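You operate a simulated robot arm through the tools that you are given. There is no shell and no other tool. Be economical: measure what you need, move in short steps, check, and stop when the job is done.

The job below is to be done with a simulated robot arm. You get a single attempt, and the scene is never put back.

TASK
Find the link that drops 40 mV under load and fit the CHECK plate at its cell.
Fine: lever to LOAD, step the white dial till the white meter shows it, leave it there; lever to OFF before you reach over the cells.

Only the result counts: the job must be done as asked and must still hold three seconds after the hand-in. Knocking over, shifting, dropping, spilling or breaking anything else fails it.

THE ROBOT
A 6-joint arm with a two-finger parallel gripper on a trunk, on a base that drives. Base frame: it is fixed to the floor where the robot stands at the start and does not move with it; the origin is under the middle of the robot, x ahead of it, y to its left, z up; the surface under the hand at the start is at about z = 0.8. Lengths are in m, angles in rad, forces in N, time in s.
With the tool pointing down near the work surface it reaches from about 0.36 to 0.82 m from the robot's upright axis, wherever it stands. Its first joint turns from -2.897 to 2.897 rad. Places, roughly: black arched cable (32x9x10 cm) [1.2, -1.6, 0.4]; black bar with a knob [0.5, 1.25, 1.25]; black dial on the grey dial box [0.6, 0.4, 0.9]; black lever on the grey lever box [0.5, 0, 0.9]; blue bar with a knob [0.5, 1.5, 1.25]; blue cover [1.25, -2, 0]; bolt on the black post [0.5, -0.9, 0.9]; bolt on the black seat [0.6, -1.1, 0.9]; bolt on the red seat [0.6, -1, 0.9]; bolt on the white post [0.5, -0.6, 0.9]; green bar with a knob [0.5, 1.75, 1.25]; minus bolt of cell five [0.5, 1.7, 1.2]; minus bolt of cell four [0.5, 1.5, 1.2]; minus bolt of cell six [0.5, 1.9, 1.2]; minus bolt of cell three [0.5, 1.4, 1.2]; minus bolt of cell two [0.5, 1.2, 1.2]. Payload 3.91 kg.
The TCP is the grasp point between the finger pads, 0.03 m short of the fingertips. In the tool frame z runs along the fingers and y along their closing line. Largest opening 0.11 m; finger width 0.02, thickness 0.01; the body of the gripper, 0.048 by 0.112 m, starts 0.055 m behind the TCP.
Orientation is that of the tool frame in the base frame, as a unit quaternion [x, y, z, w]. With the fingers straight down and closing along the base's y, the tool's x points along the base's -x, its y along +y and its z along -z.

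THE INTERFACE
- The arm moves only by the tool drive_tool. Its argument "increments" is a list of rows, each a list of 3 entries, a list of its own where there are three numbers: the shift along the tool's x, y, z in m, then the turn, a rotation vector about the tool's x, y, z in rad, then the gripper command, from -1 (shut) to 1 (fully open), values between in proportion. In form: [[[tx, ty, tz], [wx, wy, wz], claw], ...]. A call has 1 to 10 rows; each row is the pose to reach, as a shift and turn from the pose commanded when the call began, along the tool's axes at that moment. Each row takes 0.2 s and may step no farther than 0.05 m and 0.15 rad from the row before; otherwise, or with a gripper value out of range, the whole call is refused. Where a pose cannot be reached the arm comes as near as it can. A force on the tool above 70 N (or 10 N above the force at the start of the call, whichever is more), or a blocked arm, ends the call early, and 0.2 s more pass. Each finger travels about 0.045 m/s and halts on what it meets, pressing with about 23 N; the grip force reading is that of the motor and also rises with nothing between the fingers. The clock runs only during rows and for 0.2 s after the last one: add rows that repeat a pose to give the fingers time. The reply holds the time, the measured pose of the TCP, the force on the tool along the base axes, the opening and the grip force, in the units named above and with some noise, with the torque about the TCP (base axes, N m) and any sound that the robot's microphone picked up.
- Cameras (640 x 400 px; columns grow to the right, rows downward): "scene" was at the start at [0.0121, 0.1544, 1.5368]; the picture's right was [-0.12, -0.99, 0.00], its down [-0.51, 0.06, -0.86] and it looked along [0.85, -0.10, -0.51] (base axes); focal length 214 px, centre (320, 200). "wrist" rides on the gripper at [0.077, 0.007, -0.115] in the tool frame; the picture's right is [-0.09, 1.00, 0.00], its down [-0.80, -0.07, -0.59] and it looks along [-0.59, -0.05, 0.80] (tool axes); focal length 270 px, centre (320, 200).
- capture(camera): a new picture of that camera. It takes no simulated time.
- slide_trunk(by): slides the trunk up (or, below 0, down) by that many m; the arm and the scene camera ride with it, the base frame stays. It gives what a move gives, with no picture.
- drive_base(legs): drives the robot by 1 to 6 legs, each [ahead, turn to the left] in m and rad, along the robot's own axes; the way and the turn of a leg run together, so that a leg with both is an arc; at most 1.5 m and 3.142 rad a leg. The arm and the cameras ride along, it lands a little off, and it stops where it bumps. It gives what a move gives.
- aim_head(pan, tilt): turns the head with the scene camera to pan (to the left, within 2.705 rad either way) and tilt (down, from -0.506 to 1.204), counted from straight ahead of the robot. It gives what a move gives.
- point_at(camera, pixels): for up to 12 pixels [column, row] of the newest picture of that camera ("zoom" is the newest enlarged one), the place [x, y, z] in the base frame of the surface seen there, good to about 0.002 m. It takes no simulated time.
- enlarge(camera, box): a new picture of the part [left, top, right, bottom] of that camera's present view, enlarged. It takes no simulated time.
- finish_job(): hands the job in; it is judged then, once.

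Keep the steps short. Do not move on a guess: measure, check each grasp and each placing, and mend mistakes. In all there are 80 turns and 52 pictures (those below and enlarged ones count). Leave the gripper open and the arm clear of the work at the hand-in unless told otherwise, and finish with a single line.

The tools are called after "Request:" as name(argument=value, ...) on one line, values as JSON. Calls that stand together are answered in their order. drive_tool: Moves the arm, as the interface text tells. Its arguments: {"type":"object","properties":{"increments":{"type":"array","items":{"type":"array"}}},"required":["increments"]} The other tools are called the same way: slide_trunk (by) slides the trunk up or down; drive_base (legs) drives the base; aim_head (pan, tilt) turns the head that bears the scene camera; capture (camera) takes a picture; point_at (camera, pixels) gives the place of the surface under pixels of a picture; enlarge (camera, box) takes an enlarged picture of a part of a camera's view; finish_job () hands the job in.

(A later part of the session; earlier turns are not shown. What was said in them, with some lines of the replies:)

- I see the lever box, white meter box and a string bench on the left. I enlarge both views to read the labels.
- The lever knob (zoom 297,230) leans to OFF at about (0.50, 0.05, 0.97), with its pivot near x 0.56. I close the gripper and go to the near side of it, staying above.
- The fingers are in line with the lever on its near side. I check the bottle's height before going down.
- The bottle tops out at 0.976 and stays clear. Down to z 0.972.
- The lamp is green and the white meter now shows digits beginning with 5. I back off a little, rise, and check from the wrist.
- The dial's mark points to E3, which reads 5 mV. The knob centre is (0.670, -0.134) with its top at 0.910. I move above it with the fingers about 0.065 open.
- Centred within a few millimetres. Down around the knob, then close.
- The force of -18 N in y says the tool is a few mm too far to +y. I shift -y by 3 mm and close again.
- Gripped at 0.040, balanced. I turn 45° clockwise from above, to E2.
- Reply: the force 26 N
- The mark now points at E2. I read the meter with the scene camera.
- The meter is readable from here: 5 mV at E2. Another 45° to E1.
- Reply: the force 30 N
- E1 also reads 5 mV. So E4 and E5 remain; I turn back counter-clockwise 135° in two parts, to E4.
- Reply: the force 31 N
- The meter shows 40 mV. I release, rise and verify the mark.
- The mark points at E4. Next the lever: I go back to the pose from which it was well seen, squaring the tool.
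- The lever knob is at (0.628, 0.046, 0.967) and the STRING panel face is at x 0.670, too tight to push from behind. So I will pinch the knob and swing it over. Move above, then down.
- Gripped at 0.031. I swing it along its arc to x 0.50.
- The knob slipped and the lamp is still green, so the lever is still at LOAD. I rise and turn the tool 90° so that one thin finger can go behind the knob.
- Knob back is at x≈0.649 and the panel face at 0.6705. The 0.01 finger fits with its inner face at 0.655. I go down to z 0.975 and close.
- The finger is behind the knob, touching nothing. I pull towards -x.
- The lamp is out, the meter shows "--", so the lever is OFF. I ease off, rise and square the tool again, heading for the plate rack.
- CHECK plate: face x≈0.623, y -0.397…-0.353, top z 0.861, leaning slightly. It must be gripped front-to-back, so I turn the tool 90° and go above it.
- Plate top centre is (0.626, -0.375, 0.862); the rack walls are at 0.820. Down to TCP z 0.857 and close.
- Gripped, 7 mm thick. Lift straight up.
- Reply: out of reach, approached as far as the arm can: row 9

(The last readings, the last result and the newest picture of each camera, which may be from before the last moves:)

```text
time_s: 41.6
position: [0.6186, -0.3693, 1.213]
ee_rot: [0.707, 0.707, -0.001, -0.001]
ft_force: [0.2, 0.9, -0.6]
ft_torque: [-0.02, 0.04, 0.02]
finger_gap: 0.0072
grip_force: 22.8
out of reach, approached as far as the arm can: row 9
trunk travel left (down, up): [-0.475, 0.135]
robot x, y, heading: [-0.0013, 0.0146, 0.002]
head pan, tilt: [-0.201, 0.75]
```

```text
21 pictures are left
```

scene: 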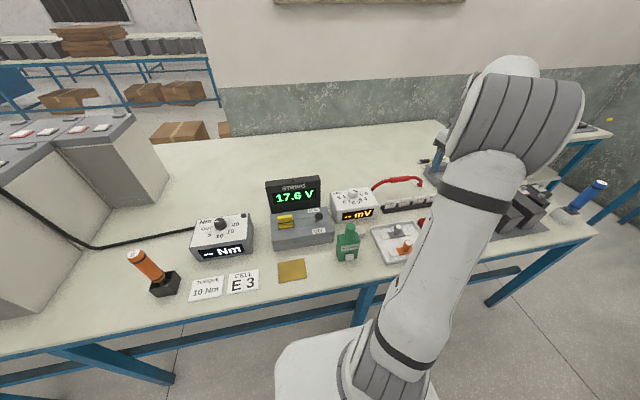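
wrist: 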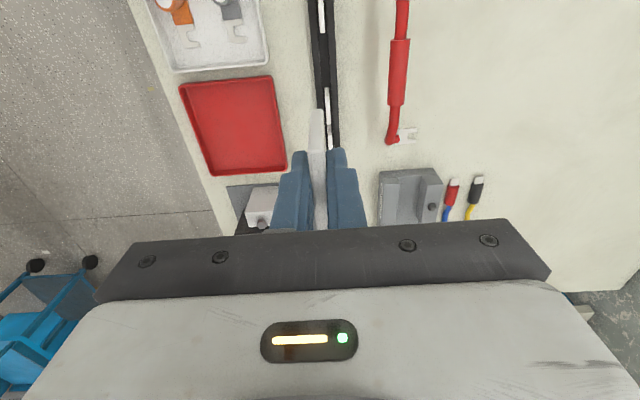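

The plate is held upright and clean out of the rack. I draw the arm in, then raise the trunk.

Request:
drive_tool(increments=[[[0.04, -0.022, 0], [0, 0, 0], -1], [[0.08, -0.044, 0], [0, 0, 0], -1], [[0.12, -0.066, 0], [0, 0, 0], -1], [[0.16, -0.088, 0], [0, 0, 0], -1], [[0.2, -0.11, 0], [0, 0, 0], -1], [[0.24, -0.132, 0], [0, 0, 0], -1], [[0.28, -0.154, -0.02], [0, 0, 0], -1], [[0.32, -0.176, -0.04], [0, 0, 0], -1], [[0.36, -0.198, -0.06], [0, 0, 0], -1], [[0.385, -0.21, -0.09], [0, 0, 0], -1]])

Request:
slide_trunk(by=0.13)

Request:
aim_head(pan=1.0, tilt=0.5)

Request:
enlarge(camera="scene", box=[160, 80, 480, 280])

```text
time_s: 43.8
position: [0.4066, 0.0136, 1.3056]
ee_rot: [0.706, 0.708, 0.0, 0.0]
ft_force: [0.0, -0.2, 0.4]
ft_torque: [0.04, 0.01, -0.02]
finger_gap: 0.0071
grip_force: 23.0
trunk travel left (down, up): [-0.475, 0.135]
robot x, y, heading: [-0.0036, 0.0149, 0.002]
head pan, tilt: [-0.201, 0.75]
```

```text
time_s: 45.4
position: [0.4097, 0.0123, 1.4358]
ee_rot: [0.706, 0.708, 0.001, 0.0]
ft_force: [0.8, 0.3, -0.1]
ft_torque: [0.01, 0.01, 0.01]
finger_gap: 0.007
grip_force: 23.1
trunk travel left (down, up): [-0.605, 0.005]
robot x, y, heading: [0.0008, 0.0166, 0.005]
head pan, tilt: [-0.201, 0.75]
```

```text
time_s: 46.8
position: [0.4093, 0.0131, 1.4353]
ee_rot: [0.707, 0.708, 0.0, 0.0]
ft_force: [-0.6, -0.7, -0.7]
ft_torque: [0.01, -0.02, 0.02]
finger_gap: 0.0068
grip_force: 22.8
trunk travel left (down, up): [-0.605, 0.005]
robot x, y, heading: [-0.0025, 0.0116, -0.002]
head pan, tilt: [1.0, 0.499]
```

```text
2.00 times, centred on (320, 180) of scene
```

zoom: 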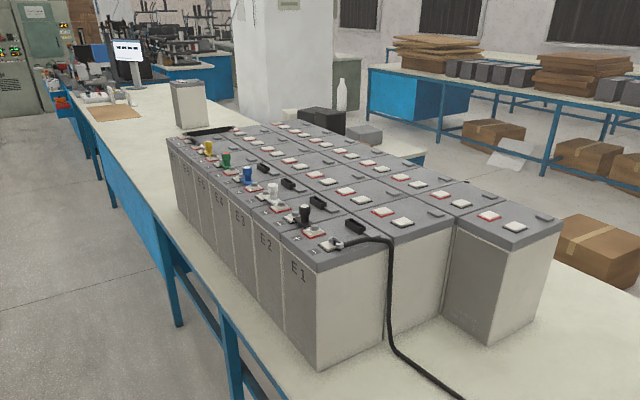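

Cells E1 to E6 are in view with slots behind the bolts. The floor along the bench is clear, so I back off 0.1 m, turn left, drive 1.5 m and turn back.

Request:
drive_base(legs=[[-0.1, 0], [0, 1.5708], [1.5, 0], [0, -1.5708]])

Request:
aim_head(pan=0.3, tilt=0.6)

Request:
capture(camera="scene")

```text
time_s: 62.6
position: [0.3205, 1.4846, 1.4364]
ee_rot: [0.72, 0.694, 0.0, 0.0]
ft_force: [0.7, 0.8, -0.1]
ft_torque: [-0.02, -0.02, 0.01]
finger_gap: 0.0071
grip_force: 23.2
trunk travel left (down, up): [-0.605, 0.005]
robot x, y, heading: [-0.0899, 1.515, -0.032]
head pan, tilt: [1.0, 0.499]
```

```text
time_s: 63.7
position: [0.3205, 1.4838, 1.4372]
ee_rot: [0.72, 0.694, 0.0, 0.0]
ft_force: [0.3, 0.3, -0.1]
ft_torque: [0.0, 0.0, 0.03]
finger_gap: 0.0071
grip_force: 23.0
trunk travel left (down, up): [-0.605, 0.005]
robot x, y, heading: [-0.0843, 1.5114, -0.031]
head pan, tilt: [0.3, 0.6]
```

```text
19 pictures are left
```

scene: 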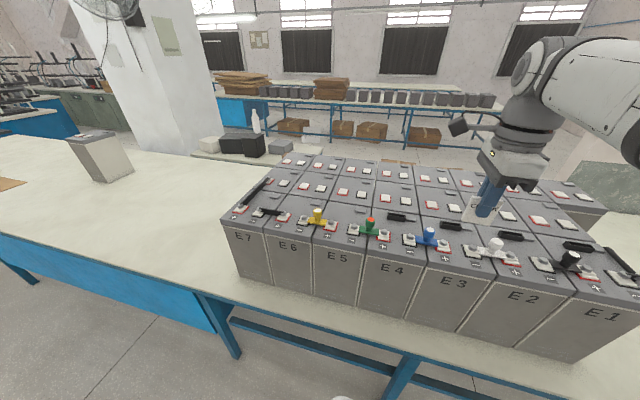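

Request:
enlarge(camera="scene", box=[300, 180, 492, 300])

```text
3.33 times, centred on (396, 240) of scene
```

zoom: 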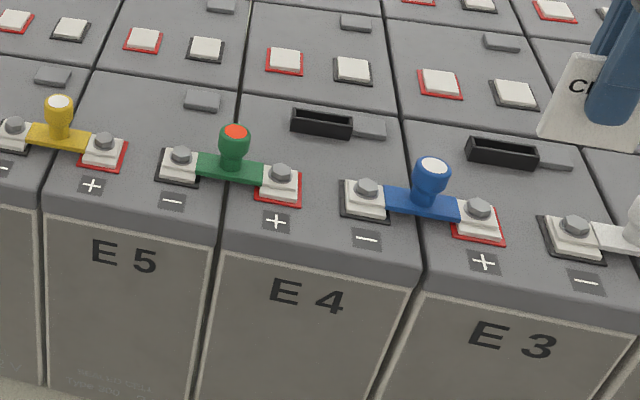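

E4's slot is at zoom (322,122). I measure it, the green and blue knobs and the plate.

Request:
point_at(camera="zoom", pixels=[[294, 112], [352, 120], [290, 131], [350, 137], [322, 123], [315, 106], [236, 130], [432, 165], [240, 110], [400, 140], [560, 140], [605, 147]])

```text
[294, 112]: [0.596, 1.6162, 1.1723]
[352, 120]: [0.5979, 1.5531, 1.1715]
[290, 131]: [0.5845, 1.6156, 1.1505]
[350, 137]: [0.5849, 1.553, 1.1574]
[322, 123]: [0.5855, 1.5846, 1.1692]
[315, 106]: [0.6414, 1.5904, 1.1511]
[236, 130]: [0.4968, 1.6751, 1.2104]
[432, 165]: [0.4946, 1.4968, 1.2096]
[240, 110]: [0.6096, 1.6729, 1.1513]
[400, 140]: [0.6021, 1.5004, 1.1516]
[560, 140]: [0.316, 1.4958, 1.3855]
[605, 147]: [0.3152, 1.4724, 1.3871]
```

The slot's middle is about (0.597, 1.5845) with its top at 1.172. I move above it, correcting the tool's yaw by -0.035.

Request:
drive_tool(increments=[[[0.0157, 0.039, 0], [0, 0, -0.01], -1], [[0.0314, 0.078, 0], [0, 0, -0.02], -1], [[0.0471, 0.117, 0], [0, 0, -0.035], -1], [[0.0628, 0.156, 0], [0, 0, -0.035], -1], [[0.0786, 0.195, 0.02], [0, 0, -0.035], -1], [[0.0943, 0.234, 0.04], [0, 0, -0.035], -1], [[0.11, 0.2727, 0.06], [0, 0, -0.035], -1], [[0.11, 0.2727, 0.107], [0, 0, -0.035], -1], [[0.11, 0.2727, 0.107], [0, 0, -0.035], -1]])

Request:
capture(camera="wrist")

Request:
enlarge(camera="scene", box=[300, 150, 492, 270])

```text
time_s: 65.7
position: [0.5957, 1.5834, 1.3253]
ee_rot: [0.707, 0.707, -0.001, 0.0]
ft_force: [-0.1, -0.3, 0.0]
ft_torque: [-0.03, 0.04, 0.04]
finger_gap: 0.0071
grip_force: 23.0
trunk travel left (down, up): [-0.605, 0.005]
robot x, y, heading: [-0.087, 1.5144, -0.028]
head pan, tilt: [0.3, 0.6]
```

```text
17 pictures are left
```

wrist: 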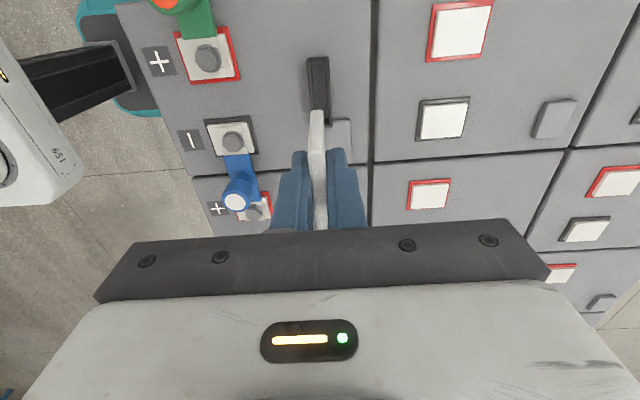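

```text
3.33 times, centred on (396, 210) of scene
```

zoom: 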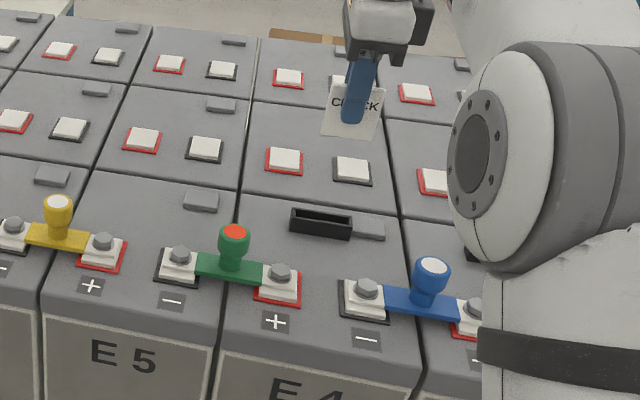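

Request:
point_at(camera="wrist", pixels=[[308, 80], [318, 80], [327, 80], [313, 80], [322, 80], [317, 60], [310, 60], [325, 60], [317, 118], [317, 112], [308, 100]])

Request:
enlarge(camera="wrist", box=[264, 30, 376, 100])

```text
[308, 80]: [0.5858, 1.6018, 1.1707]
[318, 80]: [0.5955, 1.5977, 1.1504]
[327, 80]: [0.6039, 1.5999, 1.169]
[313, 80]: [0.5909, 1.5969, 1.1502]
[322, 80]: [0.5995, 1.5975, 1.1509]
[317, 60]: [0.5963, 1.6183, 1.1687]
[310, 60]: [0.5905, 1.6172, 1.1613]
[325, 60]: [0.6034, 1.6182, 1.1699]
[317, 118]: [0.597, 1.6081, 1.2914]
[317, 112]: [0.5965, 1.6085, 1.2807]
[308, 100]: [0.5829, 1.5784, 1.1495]
```

```text
5.71 times, centred on (320, 65) of wrist
```

zoom: 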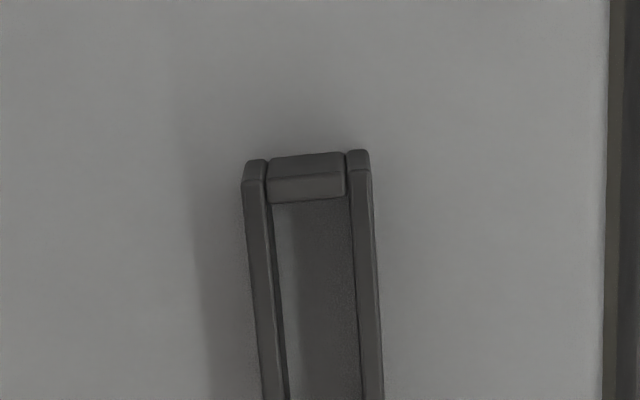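

The slot's inside is x 0.590–0.602 and y 1.56–1.611; the plate is at x 0.597 and y 1.563–1.608, so aligned. I lower to just above the slot and look.

Request:
drive_tool(increments=[[[0, 0, 0.03], [0, 0, 0], -1], [[0, 0, 0.06], [0, 0, 0], -1], [[0, 0, 0.085], [0, 0, 0], -1], [[0, 0, 0.085], [0, 0, 0], -1]])

Request:
enlarge(camera="wrist", box=[240, 60, 400, 160])

Request:
enlarge(camera="scene", box=[364, 175, 428, 215])

```text
time_s: 66.7
position: [0.5983, 1.5848, 1.2439]
ee_rot: [0.707, 0.708, 0.0, -0.001]
ft_force: [0.2, 0.3, -0.3]
ft_torque: [-0.05, 0.02, 0.01]
finger_gap: 0.0073
grip_force: 23.3
trunk travel left (down, up): [-0.605, 0.005]
robot x, y, heading: [-0.0882, 1.5146, -0.027]
head pan, tilt: [0.3, 0.6]
```

```text
4.00 times, centred on (320, 110) of wrist
```

zoom: 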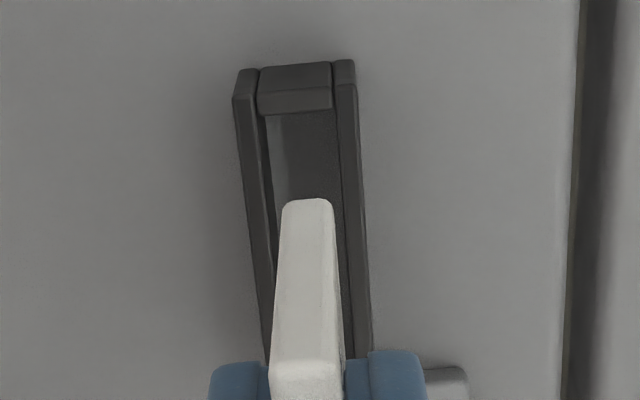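

```text
10.00 times, centred on (396, 195) of scene
```

zoom: 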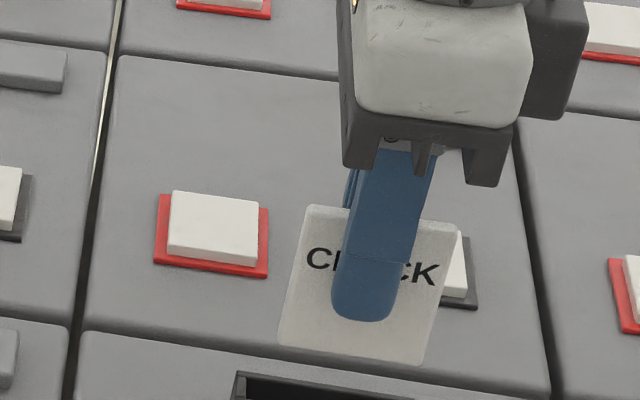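

The plate is centred over the slot. I lower it in small steps to the seated height.

Request:
drive_tool(increments=[[[0, 0, 0.01], [0, 0, 0], -1], [[0, 0, 0.018], [0, 0, 0], -1], [[0, 0, 0.025], [0, 0, 0], -1], [[0, 0, 0.03], [0, 0, 0], -1]])

```text
time_s: 67.7
position: [0.5968, 1.585, 1.216]
ee_rot: [0.706, 0.708, 0.002, 0.001]
ft_force: [2.2, 3.7, 15.9]
ft_torque: [-0.26, -0.07, 0.01]
finger_gap: 0.0076
grip_force: 22.7
trunk travel left (down, up): [-0.605, 0.005]
robot x, y, heading: [-0.0894, 1.5127, -0.03]
head pan, tilt: [0.3, 0.6]
```

Contact of 16 N at z≈1.215. I look whether it is seated.

Request:
enlarge(camera="wrist", box=[240, 60, 400, 160])

Request:
enlarge(camera="scene", box=[364, 180, 428, 220])

```text
4.00 times, centred on (320, 110) of wrist
```

zoom: 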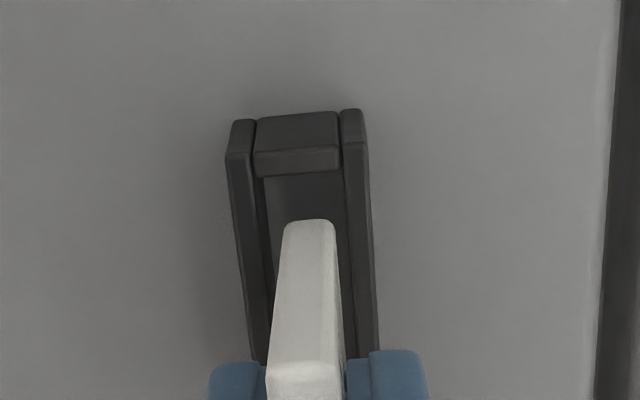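

```text
10.00 times, centred on (396, 200) of scene
```

zoom: 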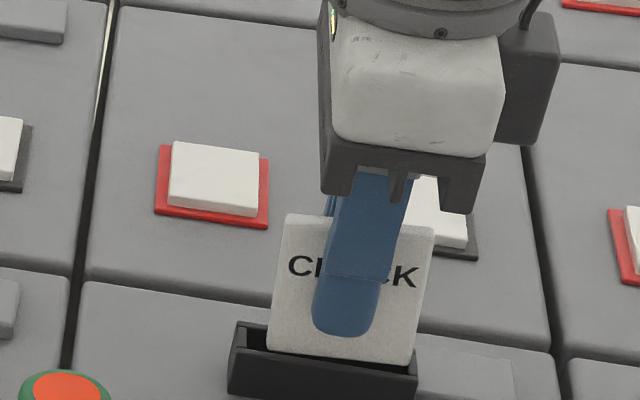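

The plate's right edge is sitting on the slot's -y end wall (scene zoom 415,360), with a gap at the other end. I lift 10 mm, shift +y 5.5 mm, and look.

Request:
drive_tool(increments=[[[0, 0, -0.012], [0, 0, 0], -1], [[0.0055, 0, -0.012], [0, 0, 0], -1], [[0.0055, 0, -0.004], [0, 0, 0], -1], [[0.0055, 0, -0.004], [0, 0, 0], -1]])

Request:
enlarge(camera="scene", box=[364, 180, 428, 220])

```text
time_s: 68.7
position: [0.598, 1.5903, 1.2169]
ee_rot: [0.708, 0.707, 0.0, 0.0]
ft_force: [-0.1, -0.1, 0.4]
ft_torque: [0.03, 0.01, 0.03]
finger_gap: 0.0069
grip_force: 23.1
trunk travel left (down, up): [-0.605, 0.005]
robot x, y, heading: [-0.0879, 1.513, -0.029]
head pan, tilt: [0.3, 0.6]
```

```text
10.00 times, centred on (396, 200) of scene
```

zoom: 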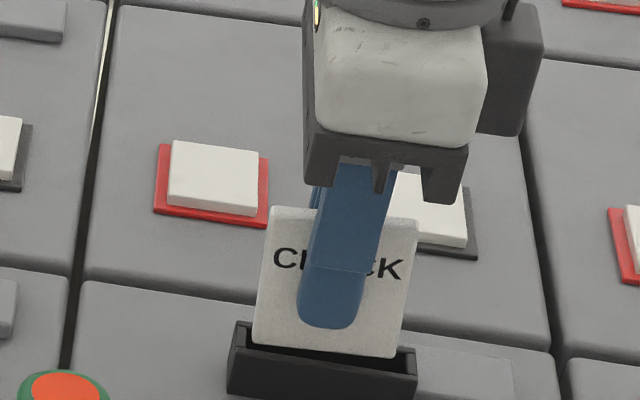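

The plate's bottom (253–397) now lies inside the slot (245–403). I lower it in small steps.

Request:
drive_tool(increments=[[[0, 0, 0.004], [0, 0, 0], -1], [[0, 0, 0.008], [0, 0, 0], -1], [[0, 0, 0.011], [0, 0, 0], -1], [[0, 0, 0.014], [0, 0, 0], -1]])

Request:
enlarge(camera="scene", box=[364, 180, 428, 220])

```text
time_s: 69.7
position: [0.5971, 1.5905, 1.2043]
ee_rot: [0.707, 0.707, 0.0, 0.0]
ft_force: [0.7, 0.8, -0.3]
ft_torque: [0.02, 0.03, 0.0]
finger_gap: 0.0071
grip_force: 23.2
trunk travel left (down, up): [-0.605, 0.005]
robot x, y, heading: [-0.0834, 1.515, -0.026]
head pan, tilt: [0.3, 0.6]
```

```text
10.00 times, centred on (396, 200) of scene
```

zoom: 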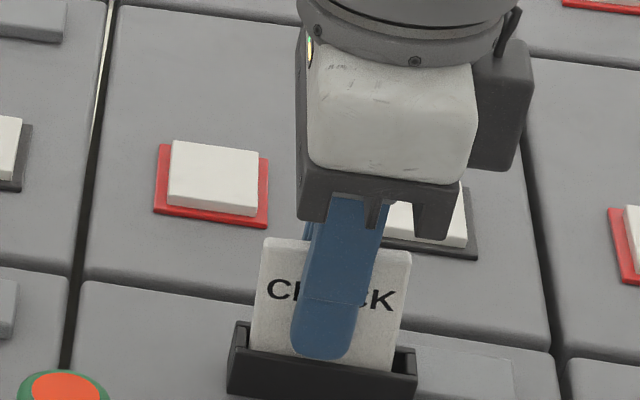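

The plate has gone into the slot with no force. I lower 1.5 mm more, then open the fingers a little and rise.

Request:
drive_tool(increments=[[[0, 0, 0.0015], [0, 0, 0], -1], [[0, 0, 0.0015], [0, 0, 0], -0.6], [[0, 0, 0.0015], [0, 0, 0], -0.3], [[0, 0, 0.0015], [0, 0, 0], -0.3], [[0, 0, 0.0015], [0, 0, 0], -0.3]])

Request:
drive_tool(increments=[[[0, 0, -0.02], [0, 0, 0], -0.3], [[0, 0, -0.05], [0, 0, 0], -0.3], [[0, 0, -0.095], [0, 0, 0], -0.3], [[0, 0, -0.14], [0, 0, 0], 0.2], [[0, -0.04, -0.16], [0, 0, 0], 0.2], [[0, -0.08, -0.18], [0, 0, 0], 0.5], [[0, -0.12, -0.2], [0, 0, 0], 1], [[0, -0.16, -0.2], [0, 0, 0], 1], [[0, -0.2, -0.2], [0, 0, 0], 1]])

Request:
enlarge(camera="scene", box=[332, 160, 460, 240])

```text
time_s: 70.9
position: [0.5953, 1.5898, 1.2037]
ee_rot: [0.707, 0.707, 0.0, 0.0]
ft_force: [0.3, 0.4, 0.2]
ft_torque: [-0.01, -0.02, -0.03]
finger_gap: 0.0384
grip_force: 0.0
trunk travel left (down, up): [-0.605, 0.005]
robot x, y, heading: [-0.084, 1.5171, -0.031]
head pan, tilt: [0.3, 0.6]
```

```text
time_s: 72.9
position: [0.3965, 1.5928, 1.4018]
ee_rot: [0.707, 0.707, 0.001, 0.001]
ft_force: [-0.5, 0.1, 0.3]
ft_torque: [0.04, -0.01, 0.0]
finger_gap: 0.1099
grip_force: 0.1
trunk travel left (down, up): [-0.605, 0.005]
robot x, y, heading: [-0.0872, 1.5155, -0.029]
head pan, tilt: [0.3, 0.6]
```

```text
5.00 times, centred on (396, 200) of scene
```

zoom: 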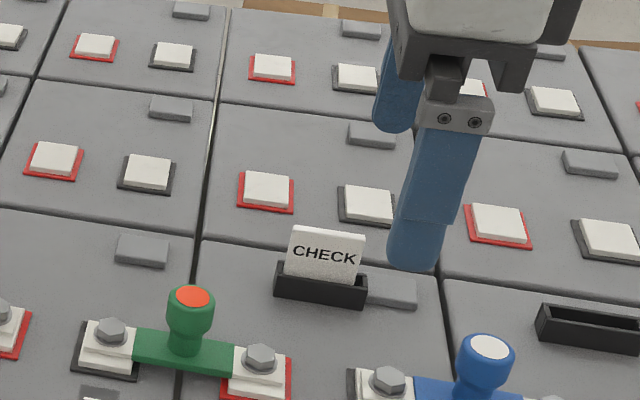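

The CHECK plate stands in E4's slot. A quick height check.

Request:
point_at(camera="zoom", pixels=[[328, 237], [325, 270], [290, 240], [362, 245]])

```text
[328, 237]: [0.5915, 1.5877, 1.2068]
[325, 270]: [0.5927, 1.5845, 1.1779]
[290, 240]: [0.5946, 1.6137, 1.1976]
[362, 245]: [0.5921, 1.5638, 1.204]
```

The plate is seated: its top is at 1.207 and it stands upright within the slot. The lever is OFF, the dial is at E4, and the arm is clear with the gripper open. Handing in.

Request:
finish_job()

```text
The job is handed in.
```

The link at cell E4 read 40 mV under load (E1, E2 and E3 read 5 mV; E5 was not measured), so the CHECK plate now stands in E4's slot, with the lever at OFF and the white dial left on E4.
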